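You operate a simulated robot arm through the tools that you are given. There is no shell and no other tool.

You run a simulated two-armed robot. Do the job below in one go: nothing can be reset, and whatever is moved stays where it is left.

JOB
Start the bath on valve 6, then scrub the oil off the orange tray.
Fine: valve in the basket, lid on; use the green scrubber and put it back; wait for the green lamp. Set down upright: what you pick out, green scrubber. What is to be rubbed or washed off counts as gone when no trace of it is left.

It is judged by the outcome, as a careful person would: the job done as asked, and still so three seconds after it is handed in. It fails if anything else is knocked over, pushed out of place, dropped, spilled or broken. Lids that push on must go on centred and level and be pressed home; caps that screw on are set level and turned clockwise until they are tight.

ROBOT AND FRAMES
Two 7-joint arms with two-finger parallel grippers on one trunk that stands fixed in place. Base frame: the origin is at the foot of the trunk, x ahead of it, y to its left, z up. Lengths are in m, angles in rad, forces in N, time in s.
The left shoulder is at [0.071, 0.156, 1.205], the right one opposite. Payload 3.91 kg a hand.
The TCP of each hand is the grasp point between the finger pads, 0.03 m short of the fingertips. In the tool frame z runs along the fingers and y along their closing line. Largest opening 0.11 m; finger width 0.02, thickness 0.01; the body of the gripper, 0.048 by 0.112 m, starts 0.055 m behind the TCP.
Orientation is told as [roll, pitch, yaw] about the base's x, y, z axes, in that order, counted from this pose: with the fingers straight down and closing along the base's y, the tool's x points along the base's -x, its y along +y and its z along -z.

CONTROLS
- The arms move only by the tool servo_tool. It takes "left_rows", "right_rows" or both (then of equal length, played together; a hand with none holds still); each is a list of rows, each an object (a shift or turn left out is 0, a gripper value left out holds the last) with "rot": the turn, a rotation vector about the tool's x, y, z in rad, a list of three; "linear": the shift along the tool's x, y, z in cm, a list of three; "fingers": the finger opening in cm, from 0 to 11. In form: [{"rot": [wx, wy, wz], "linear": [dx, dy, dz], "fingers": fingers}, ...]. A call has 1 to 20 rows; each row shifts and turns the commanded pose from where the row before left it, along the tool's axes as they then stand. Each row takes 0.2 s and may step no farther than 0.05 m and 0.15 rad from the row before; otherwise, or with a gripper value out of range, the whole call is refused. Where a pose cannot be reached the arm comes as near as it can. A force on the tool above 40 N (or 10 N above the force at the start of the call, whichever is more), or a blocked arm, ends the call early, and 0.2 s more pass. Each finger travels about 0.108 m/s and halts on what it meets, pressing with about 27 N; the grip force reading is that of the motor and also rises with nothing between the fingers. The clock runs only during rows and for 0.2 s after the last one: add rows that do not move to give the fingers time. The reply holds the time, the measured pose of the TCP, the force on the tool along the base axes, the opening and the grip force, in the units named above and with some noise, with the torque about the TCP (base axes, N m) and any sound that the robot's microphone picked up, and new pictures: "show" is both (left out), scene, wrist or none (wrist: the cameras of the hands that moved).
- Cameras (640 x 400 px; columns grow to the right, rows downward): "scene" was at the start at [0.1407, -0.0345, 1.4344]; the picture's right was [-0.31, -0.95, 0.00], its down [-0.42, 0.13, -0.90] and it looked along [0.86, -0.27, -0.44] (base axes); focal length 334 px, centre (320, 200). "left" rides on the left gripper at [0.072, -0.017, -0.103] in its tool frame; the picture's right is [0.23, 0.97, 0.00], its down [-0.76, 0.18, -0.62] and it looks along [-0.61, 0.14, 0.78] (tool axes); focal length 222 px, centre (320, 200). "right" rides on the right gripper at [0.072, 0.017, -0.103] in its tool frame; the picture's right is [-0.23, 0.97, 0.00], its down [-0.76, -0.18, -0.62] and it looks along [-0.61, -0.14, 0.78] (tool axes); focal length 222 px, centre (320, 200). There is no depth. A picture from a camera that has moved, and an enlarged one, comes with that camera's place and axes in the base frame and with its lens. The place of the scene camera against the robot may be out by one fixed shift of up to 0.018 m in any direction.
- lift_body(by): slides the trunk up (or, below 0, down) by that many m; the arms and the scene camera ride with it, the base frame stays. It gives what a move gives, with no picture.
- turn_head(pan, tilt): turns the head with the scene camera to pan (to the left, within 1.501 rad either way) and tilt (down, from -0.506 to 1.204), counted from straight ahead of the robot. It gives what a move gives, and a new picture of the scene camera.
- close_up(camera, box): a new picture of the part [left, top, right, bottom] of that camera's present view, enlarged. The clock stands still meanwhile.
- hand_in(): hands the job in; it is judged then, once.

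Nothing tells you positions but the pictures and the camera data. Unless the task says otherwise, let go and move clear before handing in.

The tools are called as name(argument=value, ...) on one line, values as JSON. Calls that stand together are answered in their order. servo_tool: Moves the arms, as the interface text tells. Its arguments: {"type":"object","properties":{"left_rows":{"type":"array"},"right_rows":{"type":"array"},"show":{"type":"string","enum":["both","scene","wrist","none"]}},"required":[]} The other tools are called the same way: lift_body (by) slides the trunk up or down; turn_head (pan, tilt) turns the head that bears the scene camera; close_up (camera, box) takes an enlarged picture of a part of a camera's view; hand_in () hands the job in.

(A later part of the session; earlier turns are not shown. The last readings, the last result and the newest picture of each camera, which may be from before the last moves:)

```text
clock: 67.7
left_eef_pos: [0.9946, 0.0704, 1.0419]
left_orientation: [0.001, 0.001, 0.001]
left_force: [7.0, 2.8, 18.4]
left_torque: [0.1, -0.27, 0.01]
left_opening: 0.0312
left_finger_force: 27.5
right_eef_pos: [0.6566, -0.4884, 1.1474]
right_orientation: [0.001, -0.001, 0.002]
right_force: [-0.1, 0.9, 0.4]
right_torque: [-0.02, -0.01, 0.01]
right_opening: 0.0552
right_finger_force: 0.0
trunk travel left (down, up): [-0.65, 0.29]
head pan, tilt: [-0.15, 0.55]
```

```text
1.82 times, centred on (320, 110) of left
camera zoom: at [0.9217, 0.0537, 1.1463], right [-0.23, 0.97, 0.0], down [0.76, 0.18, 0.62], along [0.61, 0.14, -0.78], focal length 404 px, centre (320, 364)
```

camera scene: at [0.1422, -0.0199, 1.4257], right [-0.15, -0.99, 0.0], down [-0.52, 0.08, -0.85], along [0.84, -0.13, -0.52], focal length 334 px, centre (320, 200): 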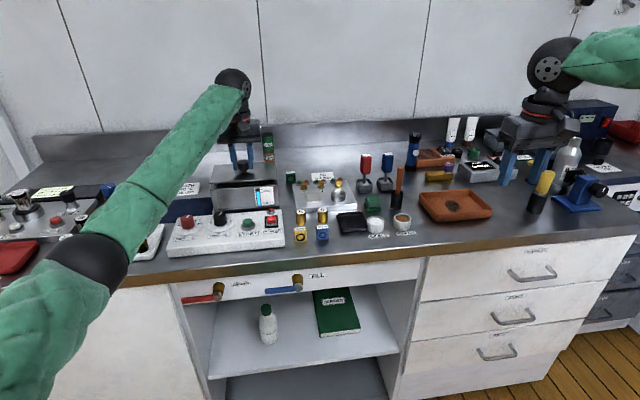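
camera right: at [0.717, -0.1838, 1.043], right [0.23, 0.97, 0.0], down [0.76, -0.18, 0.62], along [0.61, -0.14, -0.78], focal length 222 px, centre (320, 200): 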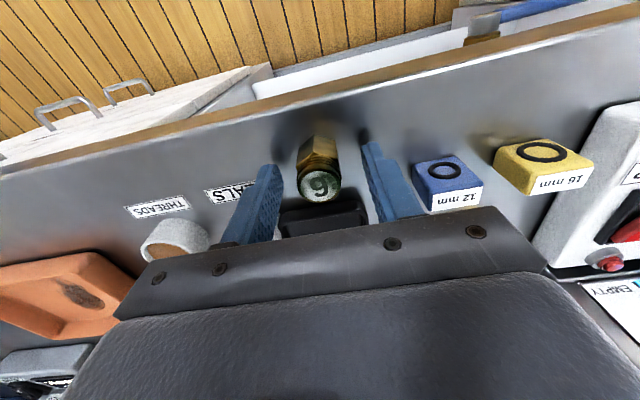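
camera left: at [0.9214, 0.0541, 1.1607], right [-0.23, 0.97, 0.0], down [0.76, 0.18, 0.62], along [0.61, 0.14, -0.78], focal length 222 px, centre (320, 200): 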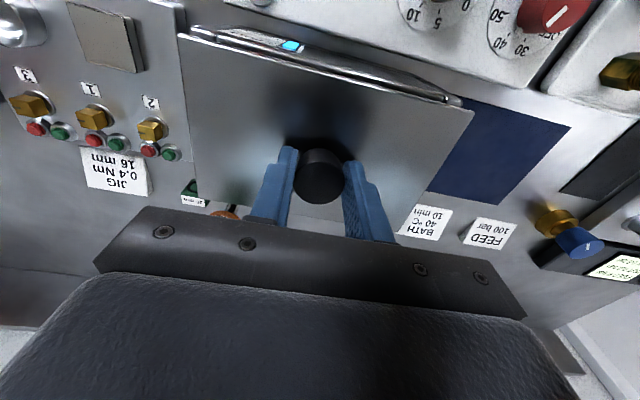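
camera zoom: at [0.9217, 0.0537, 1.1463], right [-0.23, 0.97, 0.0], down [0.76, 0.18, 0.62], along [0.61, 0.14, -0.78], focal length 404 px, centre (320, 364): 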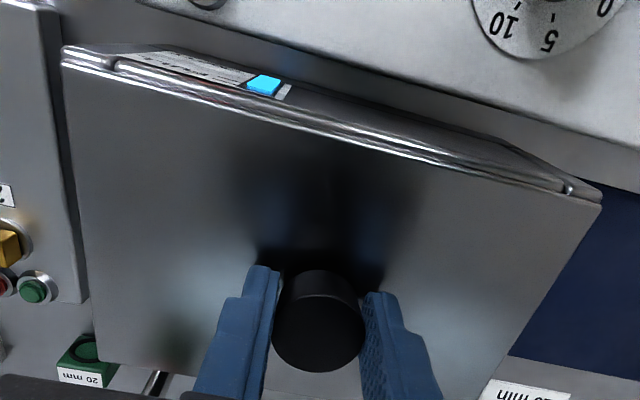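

The lid sits flush and centred on the rim. I ease off a little more and release, then rise clear.

servo_tool(left_rows=[{"linear": [0, 0, -0.15]}, {"linear": [0, 0, 0], "fingers": 6.5}, {"linear": [0, 0, 0]}, {"linear": [0, 0, 0]}], show="none")

servo_tool(left_rows=[{"linear": [0, 0, -3]}, {"linear": [0, 0, -4]}, {"linear": [0, 0, 0]}], show="both")

close_up(camera="scene", box=[180, 120, 300, 220])

close_up(camera="left", box=[160, 0, 480, 220])

```text
clock: 68.7
left_eef_pos: [0.998, 0.0708, 1.0425]
left_orientation: [-0.001, 0.002, 0.003]
left_force: [0.2, 0.8, 0.6]
left_torque: [0.0, -0.01, 0.02]
left_opening: 0.0651
left_finger_force: 0.1
right_eef_pos: [0.6581, -0.4878, 1.1467]
right_orientation: [0.0, -0.001, 0.0]
right_force: [-0.1, 0.1, -0.3]
right_torque: [-0.03, 0.05, -0.01]
right_opening: 0.0549
right_finger_force: 0.0
trunk travel left (down, up): [-0.65, 0.29]
head pan, tilt: [-0.15, 0.55]
```

```text
clock: 69.5
left_eef_pos: [0.9973, 0.07, 1.1137]
left_orientation: [0.0, 0.003, 0.003]
left_force: [-0.2, 0.1, 0.1]
left_torque: [-0.02, 0.01, 0.03]
left_opening: 0.0648
left_finger_force: 0.2
right_eef_pos: [0.658, -0.4882, 1.1471]
right_orientation: [0.0, -0.001, 0.0]
right_force: [0.1, -0.2, -1.0]
right_torque: [0.04, 0.0, -0.01]
right_opening: 0.0548
right_finger_force: 0.0
trunk travel left (down, up): [-0.65, 0.29]
head pan, tilt: [-0.15, 0.55]
camera scene: at [0.1431, -0.0199, 1.4256], right [-0.15, -0.99, 0.0], down [-0.52, 0.08, -0.85], along [0.84, -0.13, -0.52], focal length 334 px, centre (320, 200)
camera left: at [0.9236, 0.054, 1.2172], right [-0.23, 0.97, 0.0], down [0.76, 0.18, 0.62], along [0.61, 0.14, -0.78], focal length 222 px, centre (320, 200)
```

scene: 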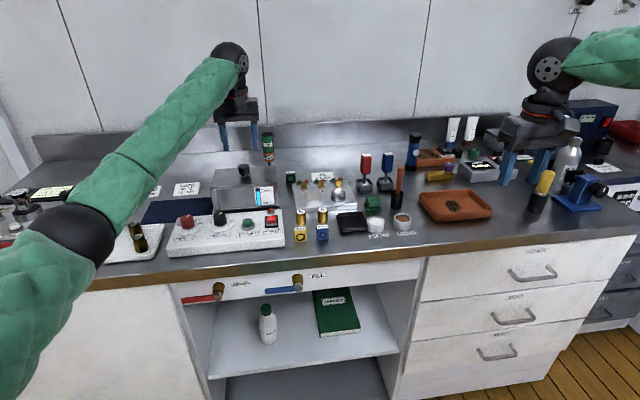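
left: 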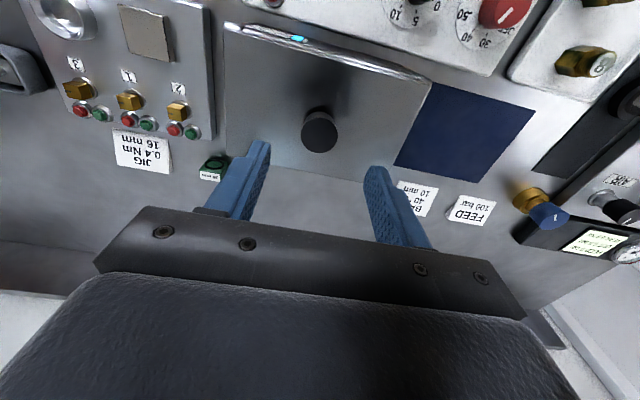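

```text
4.00 times, centred on (240, 170) of scene
camera zoom: at [0.1431, -0.0199, 1.4256], right [-0.15, -0.99, 0.0], down [-0.52, 0.08, -0.85], along [0.84, -0.13, -0.52], focal length 1336 px, centre (640, 320)
```

zoom: 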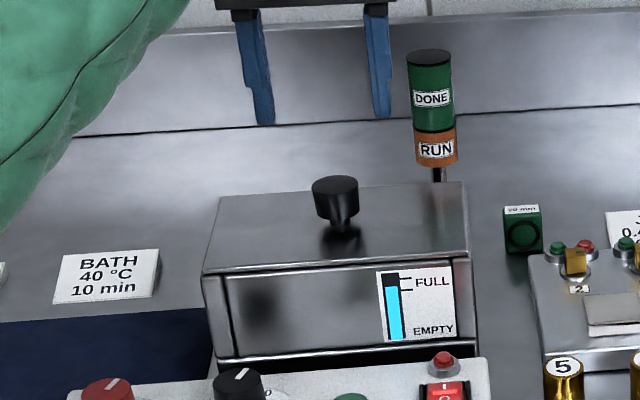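

```text
1.82 times, centred on (320, 110) of left
camera zoom: at [0.9236, 0.054, 1.2172], right [-0.23, 0.97, 0.0], down [0.76, 0.18, 0.62], along [0.61, 0.14, -0.78], focal length 404 px, centre (320, 364)
```

zoom: 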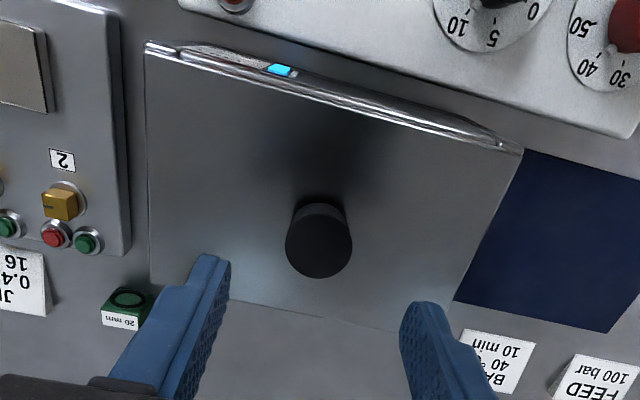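

The lid lies flush and centred. Next is START: I close the left fingers and move above the green button near (0.854, 0.066).

servo_tool(left_rows=[{"linear": [4, 0, 0], "fingers": 0}, {"linear": [4, 0, 0]}, {"linear": [4, -0.2, 0]}, {"linear": [2.3, -0.2, 2]}, {"linear": [0, 0, 3]}, {"linear": [0, 0, 0]}], show="both")

close_up(camera="left", box=[220, 40, 420, 180])

```text
clock: 70.8
left_eef_pos: [0.8531, 0.0687, 1.063]
left_orientation: [-0.001, -0.001, 0.002]
left_force: [-0.1, 1.0, 0.3]
left_torque: [-0.01, -0.02, 0.04]
left_opening: 0.0
left_finger_force: 27.1
right_eef_pos: [0.6559, -0.4881, 1.1478]
right_orientation: [0.0, 0.0, -0.001]
right_force: [0.3, 0.0, 0.1]
right_torque: [-0.01, 0.0, 0.0]
right_opening: 0.0549
right_finger_force: 0.0
trunk travel left (down, up): [-0.65, 0.29]
head pan, tilt: [-0.15, 0.55]
camera scene: at [0.1414, -0.0198, 1.4259], right [-0.15, -0.99, 0.0], down [-0.52, 0.08, -0.85], along [0.84, -0.13, -0.52], focal length 334 px, centre (320, 200)
camera left: at [0.7791, 0.0516, 1.1673], right [-0.23, 0.97, 0.0], down [0.76, 0.18, 0.62], along [0.61, 0.14, -0.78], focal length 222 px, centre (320, 200)
```

scene: 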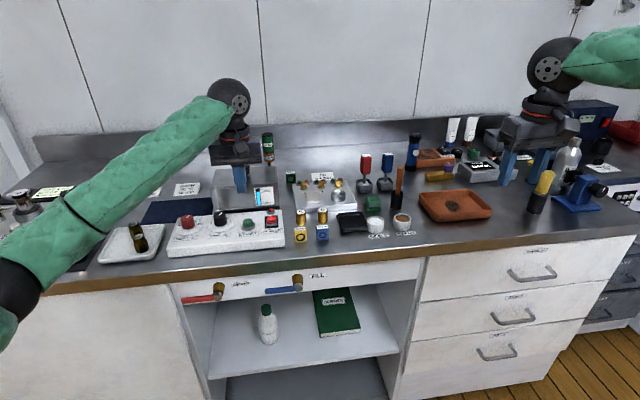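
left: 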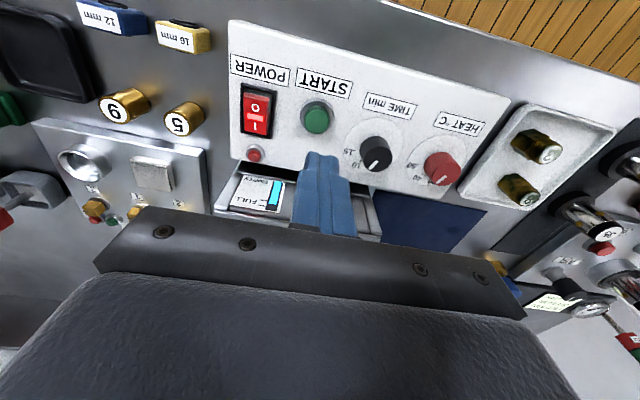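

```text
2.86 times, centred on (320, 110) of left
camera zoom: at [0.7791, 0.0516, 1.1673], right [-0.23, 0.97, 0.0], down [0.76, 0.18, 0.62], along [0.61, 0.14, -0.78], focal length 635 px, centre (320, 457)
```

zoom: 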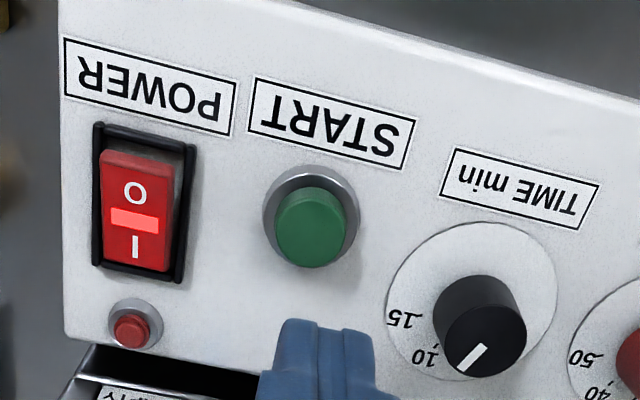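

START is at (0.8545, 0.066), top z≈0.943. I centre on it and descend to just above.

servo_tool(left_rows=[{"linear": [-0.1, -0.25, 3]}, {"linear": [0, 0, 3]}, {"linear": [0, 0, 2]}, {"linear": [0, 0, 0]}], show="both")

close_up(camera="left", box=[220, 40, 420, 180])

close_up(camera="scene", box=[180, 150, 300, 250])

```text
clock: 71.8
left_eef_pos: [0.8528, 0.0648, 0.9829]
left_orientation: [-0.001, -0.001, 0.003]
left_force: [0.2, 0.7, -1.0]
left_torque: [0.0, 0.0, -0.01]
left_opening: 0.0
left_finger_force: 27.7
right_eef_pos: [0.658, -0.4871, 1.1481]
right_orientation: [-0.001, -0.001, -0.001]
right_force: [0.1, -0.2, -1.2]
right_torque: [0.0, 0.02, -0.01]
right_opening: 0.0547
right_finger_force: 0.1
trunk travel left (down, up): [-0.65, 0.29]
head pan, tilt: [-0.15, 0.55]
camera scene: at [0.142, -0.02, 1.4258], right [-0.15, -0.99, 0.0], down [-0.52, 0.08, -0.85], along [0.84, -0.13, -0.52], focal length 334 px, centre (320, 200)
camera left: at [0.7798, 0.0486, 1.087], right [-0.23, 0.97, 0.0], down [0.76, 0.18, 0.62], along [0.61, 0.14, -0.78], focal length 222 px, centre (320, 200)
```

scene: 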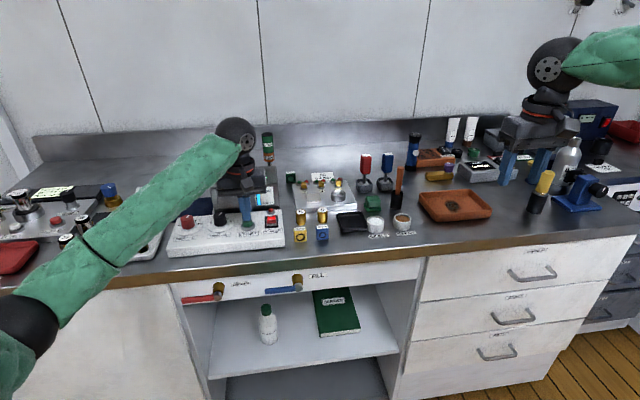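
left: 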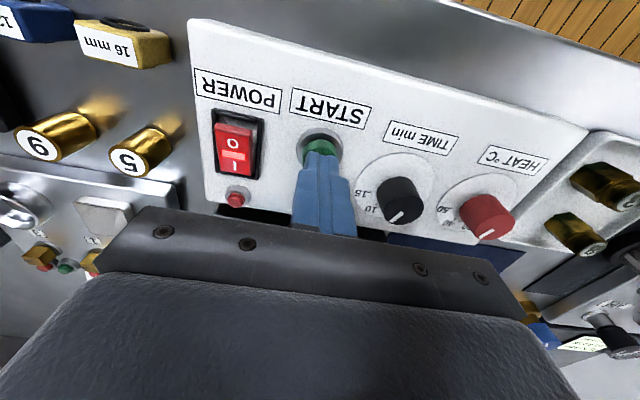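

```text
2.86 times, centred on (320, 110) of left
camera zoom: at [0.7798, 0.0486, 1.087], right [-0.23, 0.97, 0.0], down [0.76, 0.18, 0.62], along [0.61, 0.14, -0.78], focal length 635 px, centre (320, 457)
```

zoom: 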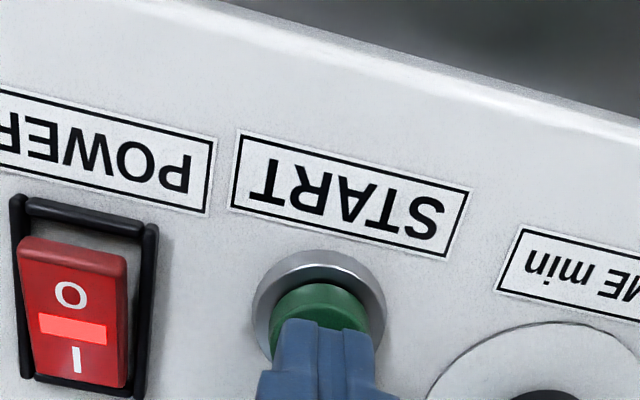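

```text
4.00 times, centred on (240, 200) of scene
camera zoom: at [0.142, -0.02, 1.4258], right [-0.15, -0.99, 0.0], down [-0.52, 0.08, -0.85], along [0.84, -0.13, -0.52], focal length 1336 px, centre (640, 200)
```

zoom: 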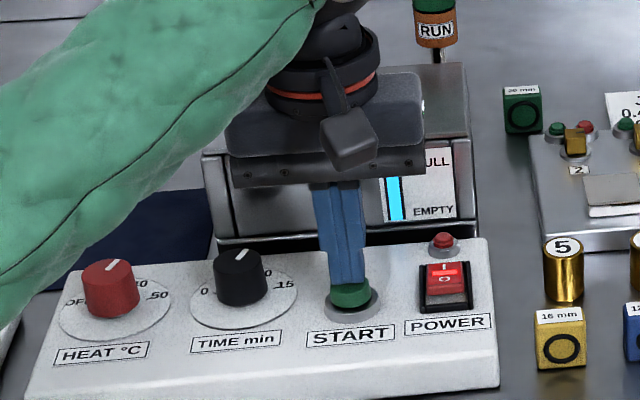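

The fingertip is right over START. I press down in small steps, watching force and sound.

servo_tool(left_rows=[{"linear": [0, 0, 0.4]}, {"linear": [0, 0, 0.3]}, {"linear": [0, 0, 0]}], show="none")

servo_tool(left_rows=[{"linear": [0, 0, 0.3]}, {"linear": [0, 0, 0.2]}], show="none")

close_up(camera="scene", box=[180, 120, 300, 250])

```text
clock: 72.7
left_eef_pos: [0.8535, 0.0643, 0.9754]
left_orientation: [0.0, 0.0, 0.001]
left_force: [0.1, -0.6, 1.4]
left_torque: [-0.04, 0.04, -0.01]
left_opening: 0.0
left_finger_force: 26.9
right_eef_pos: [0.6568, -0.4878, 1.1482]
right_orientation: [0.0, -0.002, -0.002]
right_force: [0.8, 0.2, -0.9]
right_torque: [-0.01, 0.03, 0.01]
right_opening: 0.055
right_finger_force: 0.0
trunk travel left (down, up): [-0.65, 0.29]
head pan, tilt: [-0.15, 0.55]
```

```text
clock: 73.2
left_eef_pos: [0.8542, 0.0635, 0.9726]
left_orientation: [0.001, 0.001, 0.002]
left_force: [1.8, 1.0, 6.9]
left_torque: [0.07, -0.04, 0.04]
left_opening: 0.0001
left_finger_force: 26.7
right_eef_pos: [0.6567, -0.4877, 1.1487]
right_orientation: [0.001, -0.001, -0.001]
right_force: [0.4, -0.4, 0.6]
right_torque: [-0.01, 0.04, 0.0]
right_opening: 0.055
right_finger_force: 0.1
trunk travel left (down, up): [-0.65, 0.29]
head pan, tilt: [-0.15, 0.55]
heard: click
```

```text
3.08 times, centred on (240, 185) of scene
camera zoom: at [0.1417, -0.0199, 1.4259], right [-0.15, -0.99, 0.0], down [-0.52, 0.08, -0.85], along [0.84, -0.13, -0.52], focal length 1027 px, centre (566, 246)
```

zoom: 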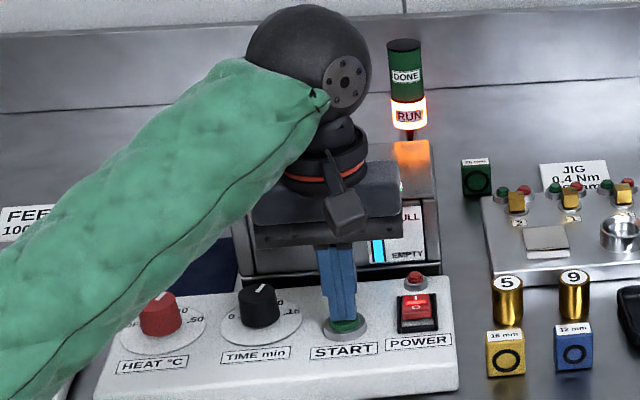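

A click, and the RUN lamp is lit: the bath is running. I lift off and park the left hand, then bring the right hand towards the green scrubber near (0.93, -0.29).

servo_tool(left_rows=[{"linear": [0, 0, -2]}, {"linear": [0, 0, -4]}, {"linear": [0, 0, -4]}, {"linear": [0, 0, -4]}, {"linear": [3, 2, -3]}, {"linear": [3, 4, 0]}, {"linear": [3, 4, 0]}, {"linear": [3, 4, 0]}, {"linear": [3, 4, 0]}], right_rows=[{"linear": [-4, 2, 0]}, {"linear": [-4, 2, 0]}, {"linear": [-4, 2, 0]}, {"linear": [-4, 2, 0]}, {"linear": [-3, 3, 0]}, {"linear": [-3, 3, 0]}, {"linear": [-3, 3, 0]}, {"linear": [-2.5, 3, 0]}, {"linear": [0, 0, 0]}], show="both")

close_up(camera="right", box=[200, 20, 440, 180])

```text
clock: 75.2
left_eef_pos: [0.701, 0.2449, 1.1421]
left_orientation: [-0.001, -0.001, -0.001]
left_force: [-0.4, -0.7, 0.9]
left_torque: [-0.01, -0.03, -0.03]
left_opening: 0.0001
left_finger_force: 26.9
right_eef_pos: [0.9318, -0.2836, 1.1529]
right_orientation: [0.0, -0.004, 0.001]
right_force: [-0.5, 0.3, 0.7]
right_torque: [-0.03, -0.02, 0.0]
right_opening: 0.055
right_finger_force: 0.1
trunk travel left (down, up): [-0.65, 0.29]
head pan, tilt: [-0.15, 0.55]
camera scene: at [0.1395, -0.0182, 1.4262], right [-0.15, -0.99, 0.0], down [-0.52, 0.08, -0.85], along [0.84, -0.13, -0.52], focal length 334 px, centre (320, 200)
camera right: at [0.8592, -0.2675, 1.2552], right [0.23, 0.97, 0.0], down [0.76, -0.18, 0.63], along [0.61, -0.14, -0.78], focal length 222 px, centre (320, 200)
camera left: at [0.6266, 0.2279, 1.2464], right [-0.23, 0.97, 0.0], down [0.76, 0.18, 0.62], along [0.61, 0.14, -0.78], focal length 222 px, centre (320, 200)
```

scene: 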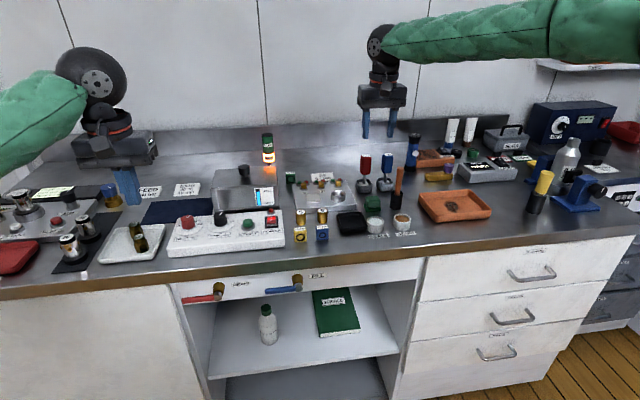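
right: 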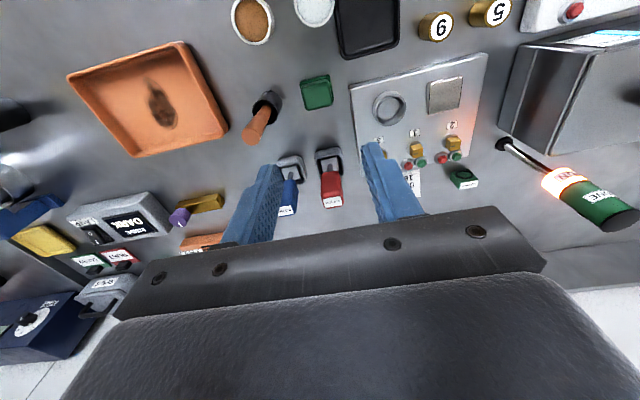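
left: 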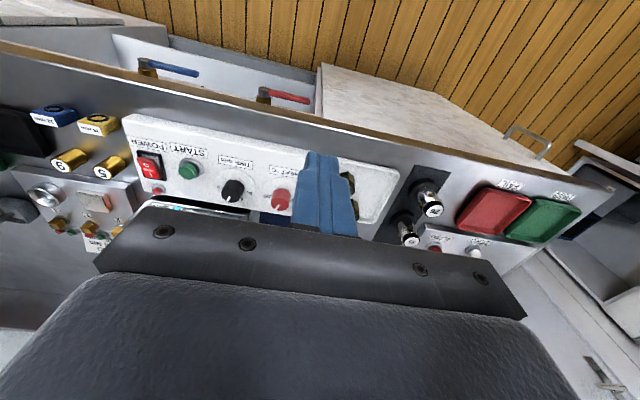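

```text
2.50 times, centred on (320, 100) of right
camera zoom: at [0.8592, -0.2675, 1.2552], right [0.23, 0.97, 0.0], down [0.76, -0.18, 0.63], along [0.61, -0.14, -0.78], focal length 555 px, centre (320, 450)
```

zoom: 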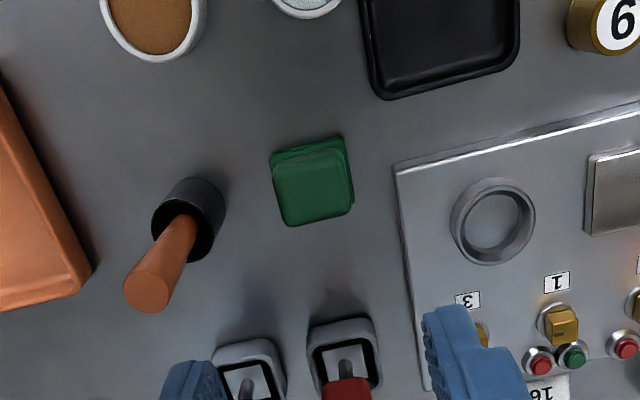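

The scrubber's handle block is about 3.2 cm (x) × 3.8 cm (y) centred near (0.934, -0.288), top z≈0.931, close between the cup and the jig. I'll turn the tool by -90° so the fingers close front-to-back, keeping the hand and camera clear of the neighbours.

servo_tool(right_rows=[{"rot": [0, 0, 0.1428], "fingers": 6}, {"rot": [0, 0, 0.1428]}, {"rot": [0, 0, 0.1428]}, {"rot": [0, 0, 0.1428]}, {"rot": [0, 0, 0.1428]}, {"rot": [0, 0, 0.1428]}, {"rot": [0, 0, 0.1428]}, {"rot": [0, 0, 0.1428]}, {"rot": [0, 0, 0.1428]}, {"rot": [0, 0, 0.1428]}, {"rot": [0, 0, 0.1428]}, {"linear": [0, 0, 0]}], show="both")

```text
clock: 77.8
left_eef_pos: [0.7023, 0.2428, 1.1408]
left_orientation: [-0.002, 0.0, 0.001]
left_force: [-0.2, -0.5, 0.3]
left_torque: [-0.01, -0.01, -0.02]
left_opening: 0.0
left_finger_force: 26.8
right_eef_pos: [0.9342, -0.2852, 1.1501]
right_orientation: [0.0, 0.0, -1.573]
right_force: [-0.7, 0.1, -0.7]
right_torque: [0.0, 0.07, 0.02]
right_opening: 0.06
right_finger_force: 0.0
trunk travel left (down, up): [-0.65, 0.29]
head pan, tilt: [-0.15, 0.55]
camera scene: at [0.1423, -0.0197, 1.4257], right [-0.15, -0.99, 0.0], down [-0.52, 0.08, -0.85], along [0.84, -0.13, -0.52], focal length 334 px, centre (320, 200)
camera right: at [0.9513, -0.2126, 1.2533], right [0.97, -0.23, 0.0], down [-0.18, -0.76, 0.62], along [-0.14, -0.61, -0.78], focal length 222 px, centre (320, 200)
```

scene: 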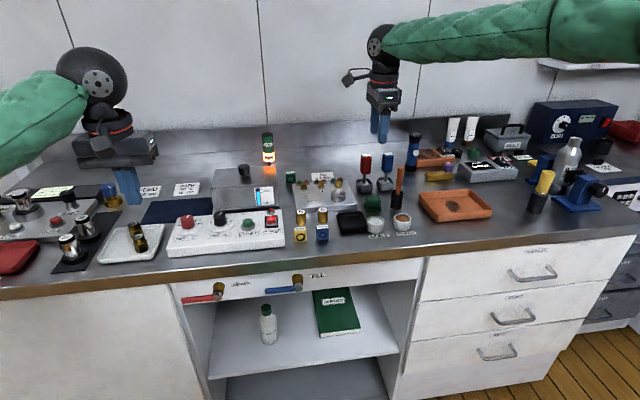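
right: 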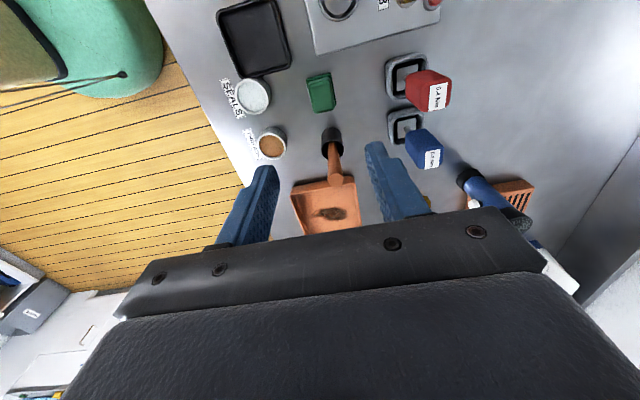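

Rotation went fine. I zoom to align the fingers with the scrubber.

close_up(camera="right", box=[250, 40, 410, 160])

```text
3.33 times, centred on (330, 100) of right
camera zoom: at [0.9513, -0.2126, 1.2533], right [0.97, -0.23, 0.0], down [-0.18, -0.76, 0.62], along [-0.14, -0.61, -0.78], focal length 740 px, centre (287, 533)
```

zoom: 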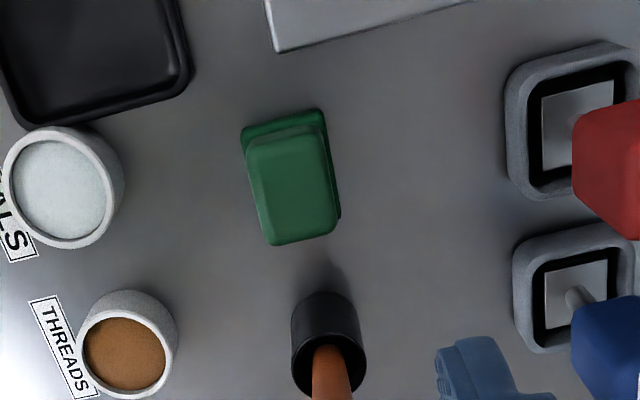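

The handle centre is at (0.936, -0.290). I shift onto it and descend, leaving the final centimetre for a check.

servo_tool(right_rows=[{"linear": [-0.45, 0.15, 3]}, {"linear": [0, 0, 4]}, {"linear": [0, 0, 4]}, {"linear": [0, 0, 4]}, {"linear": [0, 0, 3]}, {"linear": [0, 0, 0]}], show="both")

close_up(camera="right", box=[220, 60, 420, 210])

close_up(camera="scene", box=[330, 130, 430, 230])

```text
clock: 79.2
left_eef_pos: [0.7027, 0.2425, 1.14]
left_orientation: [0.001, 0.001, 0.002]
left_force: [1.0, 0.2, -0.3]
left_torque: [-0.01, -0.03, 0.02]
left_opening: 0.0004
left_finger_force: 26.8
right_eef_pos: [0.9168, -0.3007, 0.979]
right_orientation: [0.001, 0.003, -1.571]
right_force: [0.7, -0.5, -0.7]
right_torque: [0.02, 0.01, -0.01]
right_opening: 0.06
right_finger_force: 0.0
right hand out of reach, approached as far as the arm can: row 4, 5
trunk travel left (down, up): [-0.65, 0.29]
head pan, tilt: [-0.15, 0.55]
camera scene: at [0.1422, -0.0196, 1.4257], right [-0.15, -0.99, 0.0], down [-0.52, 0.08, -0.85], along [0.84, -0.13, -0.52], focal length 334 px, centre (320, 200)
camera right: at [0.9324, -0.2278, 1.082], right [0.97, -0.23, 0.0], down [-0.18, -0.76, 0.62], along [-0.14, -0.61, -0.78], focal length 222 px, centre (320, 200)
```

scene: 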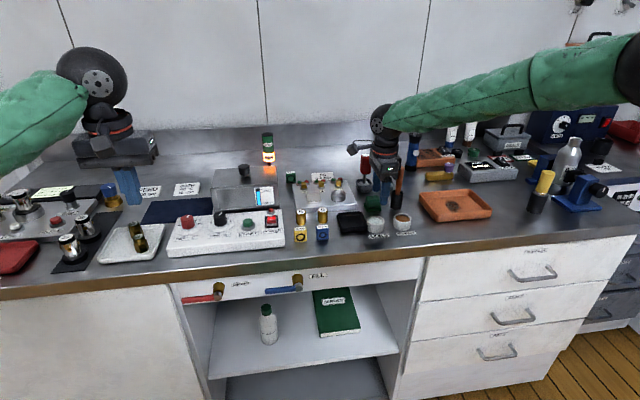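
right: 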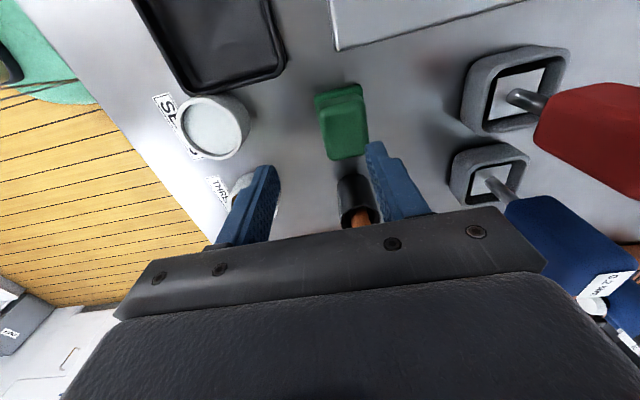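

```text
2.67 times, centred on (320, 135) of right
camera zoom: at [0.9324, -0.2278, 1.082], right [0.97, -0.23, 0.0], down [-0.18, -0.76, 0.62], along [-0.14, -0.61, -0.78], focal length 592 px, centre (320, 373)
```

zoom: 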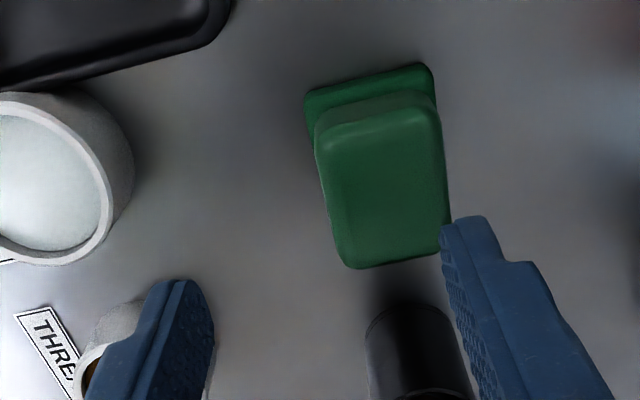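

```text
4.00 times, centred on (380, 180) of scene
camera zoom: at [0.1422, -0.0196, 1.4257], right [-0.15, -0.99, 0.0], down [-0.52, 0.08, -0.85], along [0.84, -0.13, -0.52], focal length 1336 px, centre (80, 280)
```

zoom: 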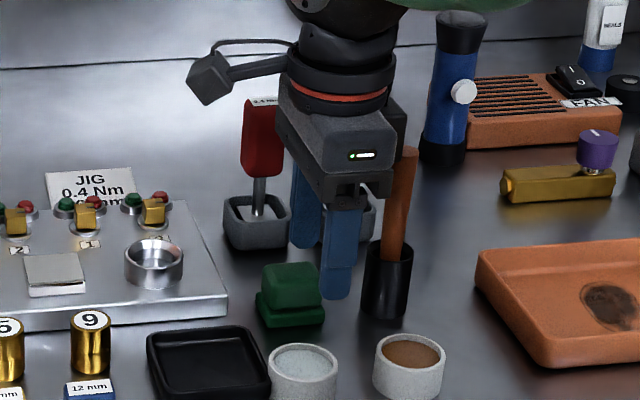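

The right hand couldn't hold that spot at low height (joint limit), and stopped short without touching anything. It reaches better with the hand higher relative to the shoulder, so I raise both hands and then lower the trunk by 0.15.

servo_tool(left_rows=[{"linear": [0, 0, -3]}, {"linear": [0, 0, -3]}, {"linear": [0, 0, -3]}, {"linear": [0, 0, -3]}, {"linear": [0, 0, -3]}, {"linear": [0, 0, -3]}, {"linear": [0, 0, 0]}], right_rows=[{"linear": [0, 0, -4]}, {"linear": [0, 0, -4]}, {"linear": [0, 0, -4]}, {"linear": [0, 0, -4]}, {"linear": [0, 0, -4]}, {"linear": [0.5, 1, -4]}, {"linear": [0.6, 0.9, -3]}], show="none")

```text
clock: 80.8
left_eef_pos: [0.7049, 0.2442, 1.3195]
left_orientation: [-0.001, 0.003, 0.002]
left_force: [0.3, 0.2, 0.1]
left_torque: [0.0, 0.03, 0.0]
left_opening: 0.0
left_finger_force: 26.9
right_eef_pos: [0.9337, -0.2915, 1.2487]
right_orientation: [0.0, -0.001, -1.569]
right_force: [-0.4, 0.4, -0.2]
right_torque: [0.01, 0.03, -0.01]
right_opening: 0.06
right_finger_force: 0.1
trunk travel left (down, up): [-0.65, 0.29]
head pan, tilt: [-0.15, 0.55]
```

lift_body(by=-0.15)

servo_tool(right_rows=[{"linear": [0.1, 0.2, 2]}, {"linear": [0, 0, 2]}, {"linear": [0, 0, 0]}], show="both")

close_up(camera="right", box=[240, 20, 400, 140])

```text
clock: 82.6
left_eef_pos: [0.7036, 0.2438, 1.1712]
left_orientation: [-0.001, 0.0, 0.001]
left_force: [-0.1, 0.5, 0.2]
left_torque: [0.01, -0.01, 0.01]
left_opening: 0.0001
left_finger_force: 27.3
right_eef_pos: [0.9332, -0.2914, 1.0982]
right_orientation: [0.002, 0.001, -1.573]
right_force: [-0.1, -0.1, 0.0]
right_torque: [0.01, 0.0, -0.01]
right_opening: 0.0598
right_finger_force: 0.0
trunk travel left (down, up): [-0.5, 0.44]
head pan, tilt: [-0.15, 0.55]
```

```text
clock: 83.4
left_eef_pos: [0.7031, 0.243, 1.1691]
left_orientation: [-0.002, 0.001, 0.001]
left_force: [-0.5, 0.1, 0.2]
left_torque: [-0.01, -0.03, 0.0]
left_opening: 0.0
left_finger_force: 26.9
right_eef_pos: [0.9349, -0.2901, 1.0568]
right_orientation: [0.001, 0.001, -1.571]
right_force: [0.3, -0.1, 0.2]
right_torque: [-0.07, -0.01, -0.01]
right_opening: 0.06
right_finger_force: 0.2
trunk travel left (down, up): [-0.5, 0.44]
head pan, tilt: [-0.15, 0.55]
camera scene: at [0.1422, -0.0197, 1.2757], right [-0.15, -0.99, 0.0], down [-0.52, 0.08, -0.85], along [0.84, -0.13, -0.52], focal length 334 px, centre (320, 200)
camera right: at [0.9532, -0.2169, 1.16], right [0.97, -0.23, 0.0], down [-0.18, -0.76, 0.62], along [-0.14, -0.61, -0.78], focal length 222 px, centre (320, 200)
```

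scene: 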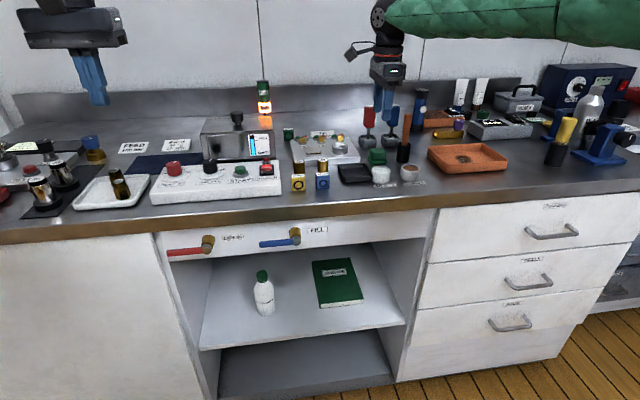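
right: 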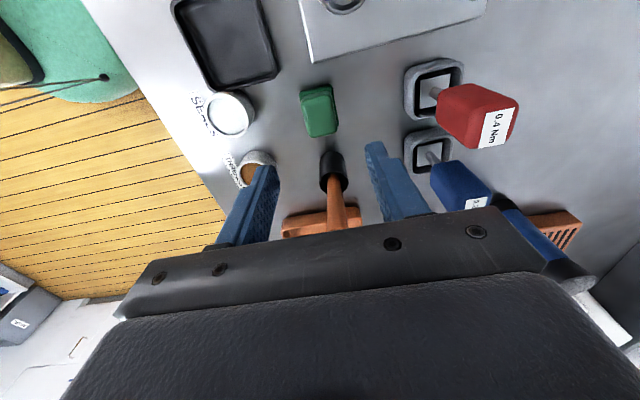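

```text
3.33 times, centred on (320, 80) of right
camera zoom: at [0.9532, -0.2169, 1.16], right [0.97, -0.23, 0.0], down [-0.18, -0.76, 0.62], along [-0.14, -0.61, -0.78], focal length 740 px, centre (320, 600)
```

zoom: 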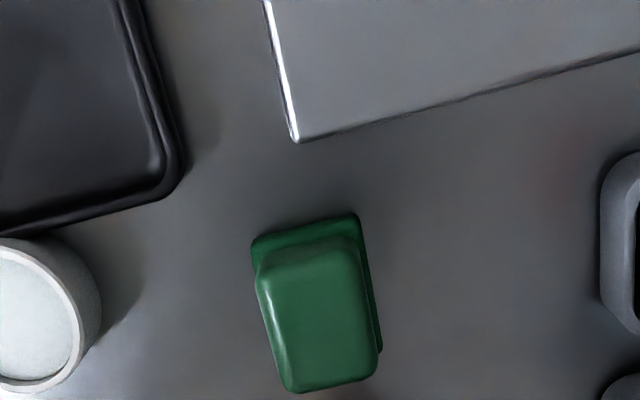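

With the trunk lower the pose holds. The handle centre is (0.9365, -0.2895); I descend again.

servo_tool(right_rows=[{"linear": [0.05, 0.15, 3]}, {"linear": [0, 0, 3]}, {"linear": [0, 0, 3]}, {"linear": [0, 0, 1.2]}, {"linear": [0, 0, 0]}], show="both")

close_up(camera="right", box=[220, 60, 420, 210])

close_up(camera="scene", box=[330, 80, 430, 200])

```text
clock: 84.6
left_eef_pos: [0.7031, 0.2437, 1.1703]
left_orientation: [-0.001, 0.0, 0.003]
left_force: [-0.1, 0.0, -0.1]
left_torque: [0.0, -0.04, -0.01]
left_opening: 0.0001
left_finger_force: 26.8
right_eef_pos: [0.9364, -0.2897, 0.957]
right_orientation: [0.001, 0.001, -1.572]
right_force: [-0.2, 1.2, -0.6]
right_torque: [-0.02, -0.03, 0.01]
right_opening: 0.0601
right_finger_force: 0.0
trunk travel left (down, up): [-0.5, 0.44]
head pan, tilt: [-0.15, 0.55]
camera scene: at [0.1421, -0.0197, 1.2758], right [-0.15, -0.99, 0.0], down [-0.52, 0.08, -0.85], along [0.84, -0.13, -0.52], focal length 334 px, centre (320, 200)
camera right: at [0.954, -0.2171, 1.06], right [0.97, -0.23, 0.0], down [-0.18, -0.76, 0.62], along [-0.14, -0.61, -0.78], focal length 222 px, centre (320, 200)
```

scene: 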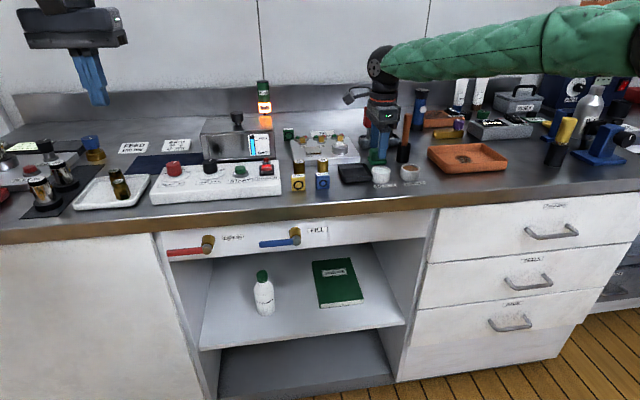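
right: 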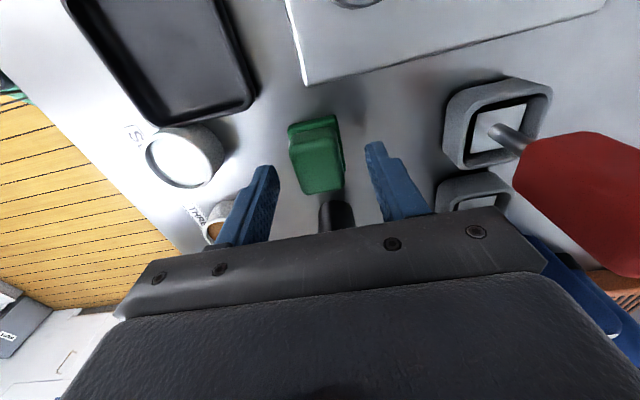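

```text
2.67 times, centred on (320, 135) of right
camera zoom: at [0.954, -0.2171, 1.06], right [0.97, -0.23, 0.0], down [-0.18, -0.76, 0.62], along [-0.14, -0.61, -0.78], focal length 592 px, centre (320, 373)
```

zoom: 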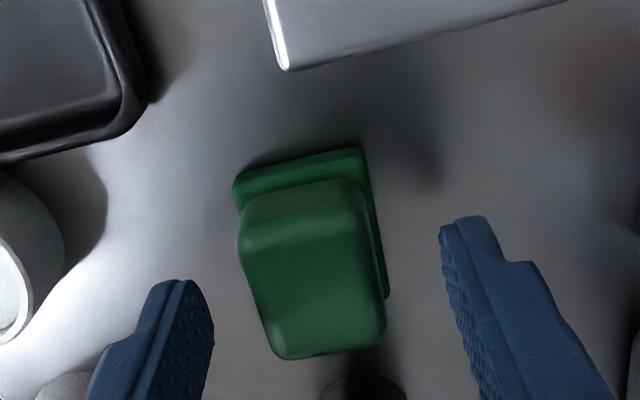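

```text
3.33 times, centred on (380, 140) of scene
camera zoom: at [0.1421, -0.0197, 1.2758], right [-0.15, -0.99, 0.0], down [-0.52, 0.08, -0.85], along [0.84, -0.13, -0.52], focal length 1113 px, centre (120, 400)
```

zoom: 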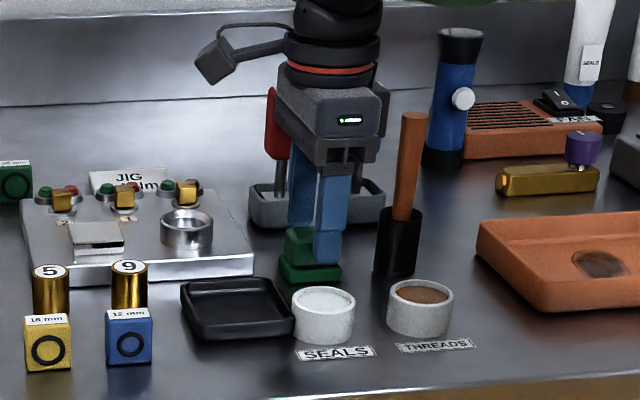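

The fingers straddle the handle. I lower a touch more and close.

servo_tool(right_rows=[{"linear": [0, 0, 1.2]}, {"linear": [0, 0, 0], "fingers": 0}, {"linear": [0, 0, 0]}, {"linear": [0, 0, 0]}], show="wrist")

close_up(camera="scene", box=[340, 100, 420, 190])

```text
clock: 85.6
left_eef_pos: [0.7035, 0.244, 1.1714]
left_orientation: [0.002, -0.001, 0.003]
left_force: [-0.1, 0.1, -0.6]
left_torque: [0.02, 0.0, 0.0]
left_opening: 0.0
left_finger_force: 26.8
right_eef_pos: [0.9364, -0.2902, 0.9452]
right_orientation: [-0.001, 0.0, -1.571]
right_force: [0.5, -0.4, 0.3]
right_torque: [-0.01, 0.02, 0.01]
right_opening: 0.0312
right_finger_force: 26.6
trunk travel left (down, up): [-0.5, 0.44]
head pan, tilt: [-0.15, 0.55]
camera right: at [0.9537, -0.2167, 1.0475], right [0.97, -0.23, 0.0], down [-0.18, -0.76, 0.62], along [-0.14, -0.61, -0.78], focal length 222 px, centre (320, 200)
```

right: 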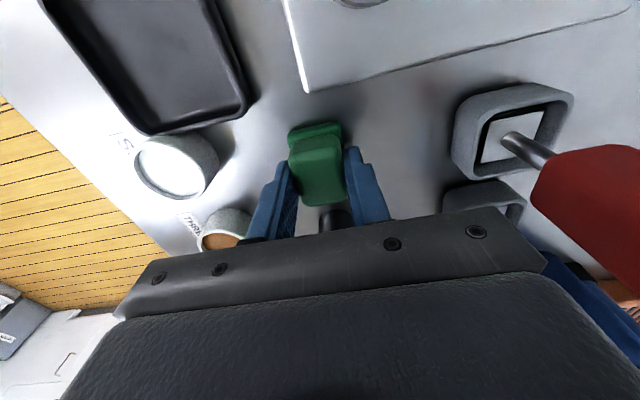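

```text
4.44 times, centred on (380, 145) of scene
camera zoom: at [0.1421, -0.0197, 1.2757], right [-0.15, -0.99, 0.0], down [-0.52, 0.08, -0.85], along [0.84, -0.13, -0.52], focal length 1484 px, centre (53, 444)
```

zoom: 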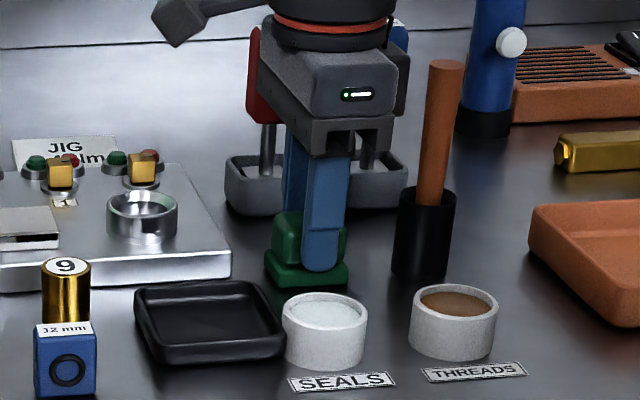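

Scrubber gripped (3.1 cm). I lift it straight up past the tool handle's height, then carry it over the tray.

servo_tool(right_rows=[{"linear": [0, 0, -2]}, {"linear": [0, 0, -4]}, {"linear": [0, 0, -4]}, {"linear": [0, 0, -4]}, {"linear": [0, 0, -2]}, {"linear": [-3.9, -0.6, 0]}, {"linear": [-3.9, -0.6, 0]}, {"linear": [-3.9, -0.6, 0]}, {"linear": [-3.9, -0.6, 0]}, {"linear": [-4, -0.6, 0]}, {"linear": [-4, -0.6, 0]}, {"linear": [0, 0, 0]}], show="scene")

servo_tool(right_rows=[{"rot": [0, 0, -0.1428]}, {"rot": [0, 0, -0.1428]}, {"rot": [0, 0, -0.1428]}, {"rot": [0, 0, -0.1428]}, {"rot": [0, 0, -0.1428]}, {"rot": [0, 0, -0.1428]}, {"rot": [0, 0, -0.1428]}, {"rot": [0, 0, -0.1428]}, {"rot": [0, 0, -0.1428]}, {"rot": [0, 0, -0.1428]}, {"rot": [0, 0, -0.1428]}, {"linear": [0, 0, 0]}], show="both")

```text
clock: 88.2
left_eef_pos: [0.704, 0.2453, 1.1703]
left_orientation: [0.001, 0.002, 0.001]
left_force: [0.5, -0.6, 0.2]
left_torque: [-0.01, 0.0, -0.02]
left_opening: 0.0
left_finger_force: 26.5
right_eef_pos: [0.902, -0.5261, 1.1042]
right_orientation: [-0.001, 0.0, -1.572]
right_force: [-0.5, -0.2, -0.1]
right_torque: [-0.01, -0.03, 0.01]
right_opening: 0.0306
right_finger_force: 27.6
trunk travel left (down, up): [-0.5, 0.44]
head pan, tilt: [-0.15, 0.55]
camera scene: at [0.1425, -0.019, 1.2757], right [-0.15, -0.99, 0.0], down [-0.52, 0.08, -0.85], along [0.84, -0.13, -0.52], focal length 334 px, centre (320, 200)
```

scene: 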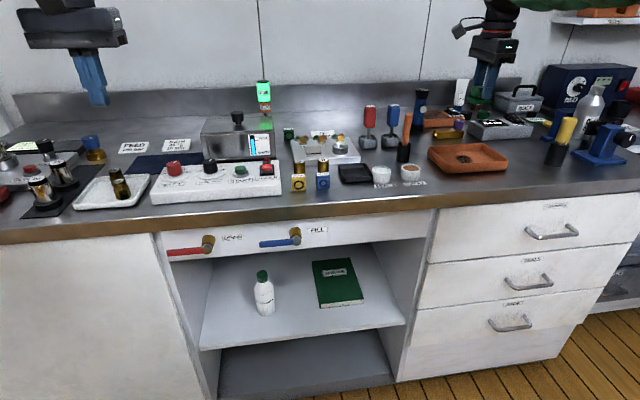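

```text
clock: 90.8
left_eef_pos: [0.704, 0.2446, 1.1703]
left_orientation: [0.002, -0.001, 0.002]
left_force: [-0.1, -0.3, -0.2]
left_torque: [0.01, -0.02, -0.01]
left_opening: 0.0
left_finger_force: 27.5
right_eef_pos: [0.9017, -0.5251, 1.1039]
right_orientation: [-0.001, -0.002, 0.001]
right_force: [-0.3, 0.5, -0.1]
right_torque: [-0.04, -0.01, 0.01]
right_opening: 0.0309
right_finger_force: 26.8
trunk travel left (down, up): [-0.5, 0.44]
head pan, tilt: [-0.15, 0.55]
camera scene: at [0.1422, -0.0198, 1.2757], right [-0.15, -0.99, 0.0], down [-0.52, 0.08, -0.85], along [0.84, -0.13, -0.52], focal length 334 px, centre (320, 200)
camera right: at [0.8294, -0.5082, 1.2074], right [0.23, 0.97, 0.0], down [0.76, -0.18, 0.62], along [0.61, -0.14, -0.78], focal length 222 px, centre (320, 200)
```

scene: 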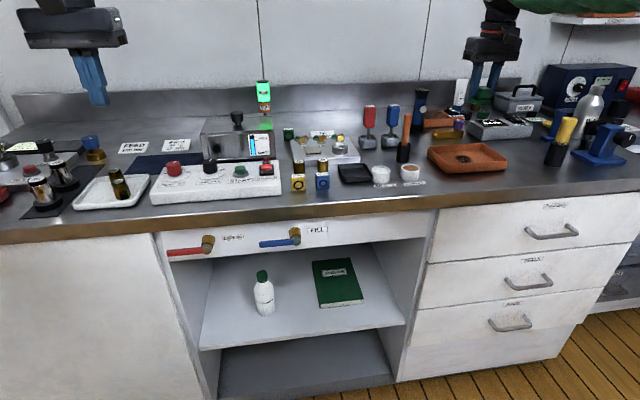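
right: 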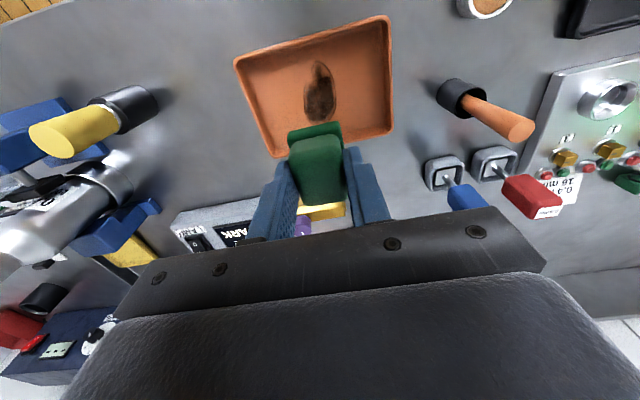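

The green DONE lamp has already come on; the bath has finished its run. Next, scrubbing: the pad is centred over the stain, so I descend until it nearly touches the tray floor.

servo_tool(right_rows=[{"linear": [0, -0.1, 4]}, {"linear": [0, 0, 4]}, {"linear": [0, 0, 4]}, {"linear": [0, 0, 2]}, {"linear": [0, 0, 0]}], show="both")

close_up(camera="right", box=[160, 0, 480, 220])

close_up(camera="scene", box=[410, 80, 530, 190])

```text
clock: 92.0
left_eef_pos: [0.7033, 0.2435, 1.1711]
left_orientation: [0.0, 0.0, 0.001]
left_force: [-0.4, 0.2, 0.0]
left_torque: [-0.02, -0.01, 0.0]
left_opening: 0.0
left_finger_force: 26.6
right_eef_pos: [0.9014, -0.5248, 0.9629]
right_orientation: [-0.002, 0.001, 0.001]
right_force: [0.7, -0.6, -0.9]
right_torque: [0.01, -0.01, 0.02]
right_opening: 0.0308
right_finger_force: 27.4
trunk travel left (down, up): [-0.5, 0.44]
head pan, tilt: [-0.15, 0.55]
camera scene: at [0.1422, -0.0197, 1.2757], right [-0.15, -0.99, 0.0], down [-0.52, 0.08, -0.85], along [0.84, -0.13, -0.52], focal length 334 px, centre (320, 200)
camera right: at [0.8303, -0.5078, 1.0659], right [0.23, 0.97, 0.0], down [0.76, -0.18, 0.62], along [0.61, -0.14, -0.78], focal length 222 px, centre (320, 200)
```

scene: 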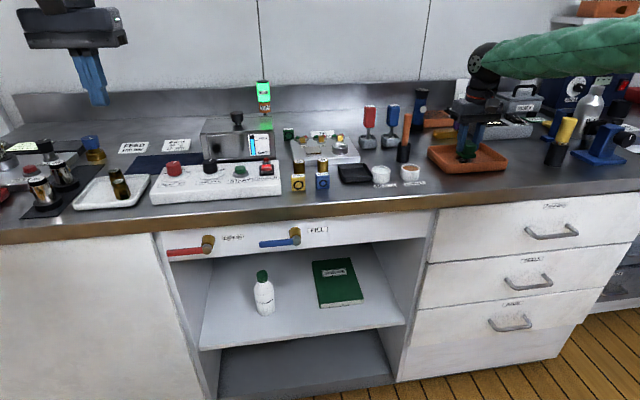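
right: 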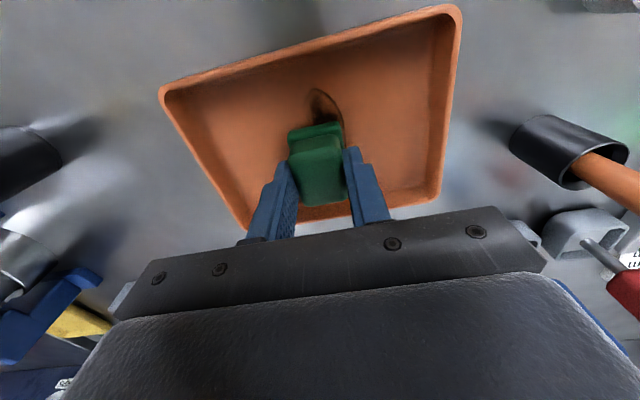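

```text
1.82 times, centred on (320, 110) of right
camera zoom: at [0.8303, -0.5078, 1.0659], right [0.23, 0.97, 0.0], down [0.76, -0.18, 0.62], along [0.61, -0.14, -0.78], focal length 404 px, centre (320, 364)
```

zoom: 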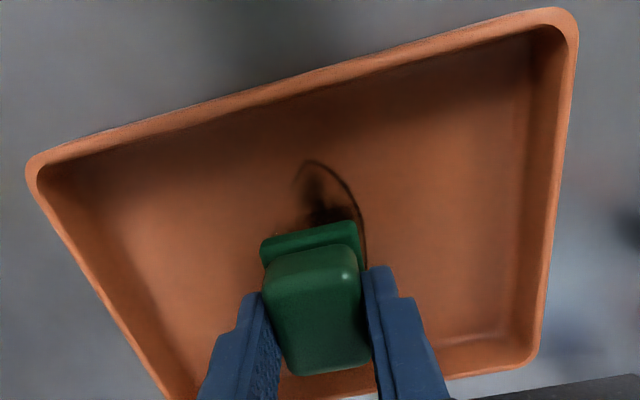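

```text
3.64 times, centred on (470, 135) of scene
camera zoom: at [0.1422, -0.0197, 1.2757], right [-0.15, -0.99, 0.0], down [-0.52, 0.08, -0.85], along [0.84, -0.13, -0.52], focal length 1214 px, centre (-226, 436)
```

zoom: 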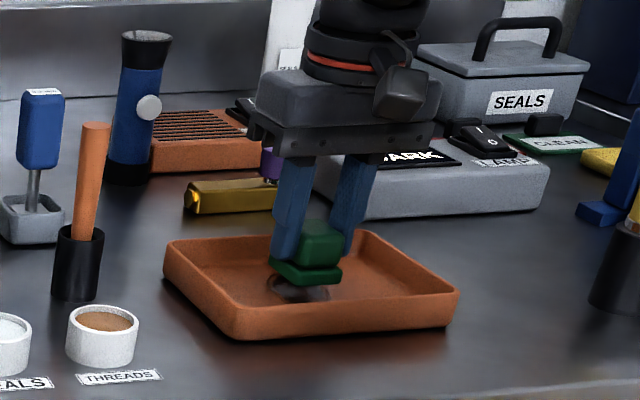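

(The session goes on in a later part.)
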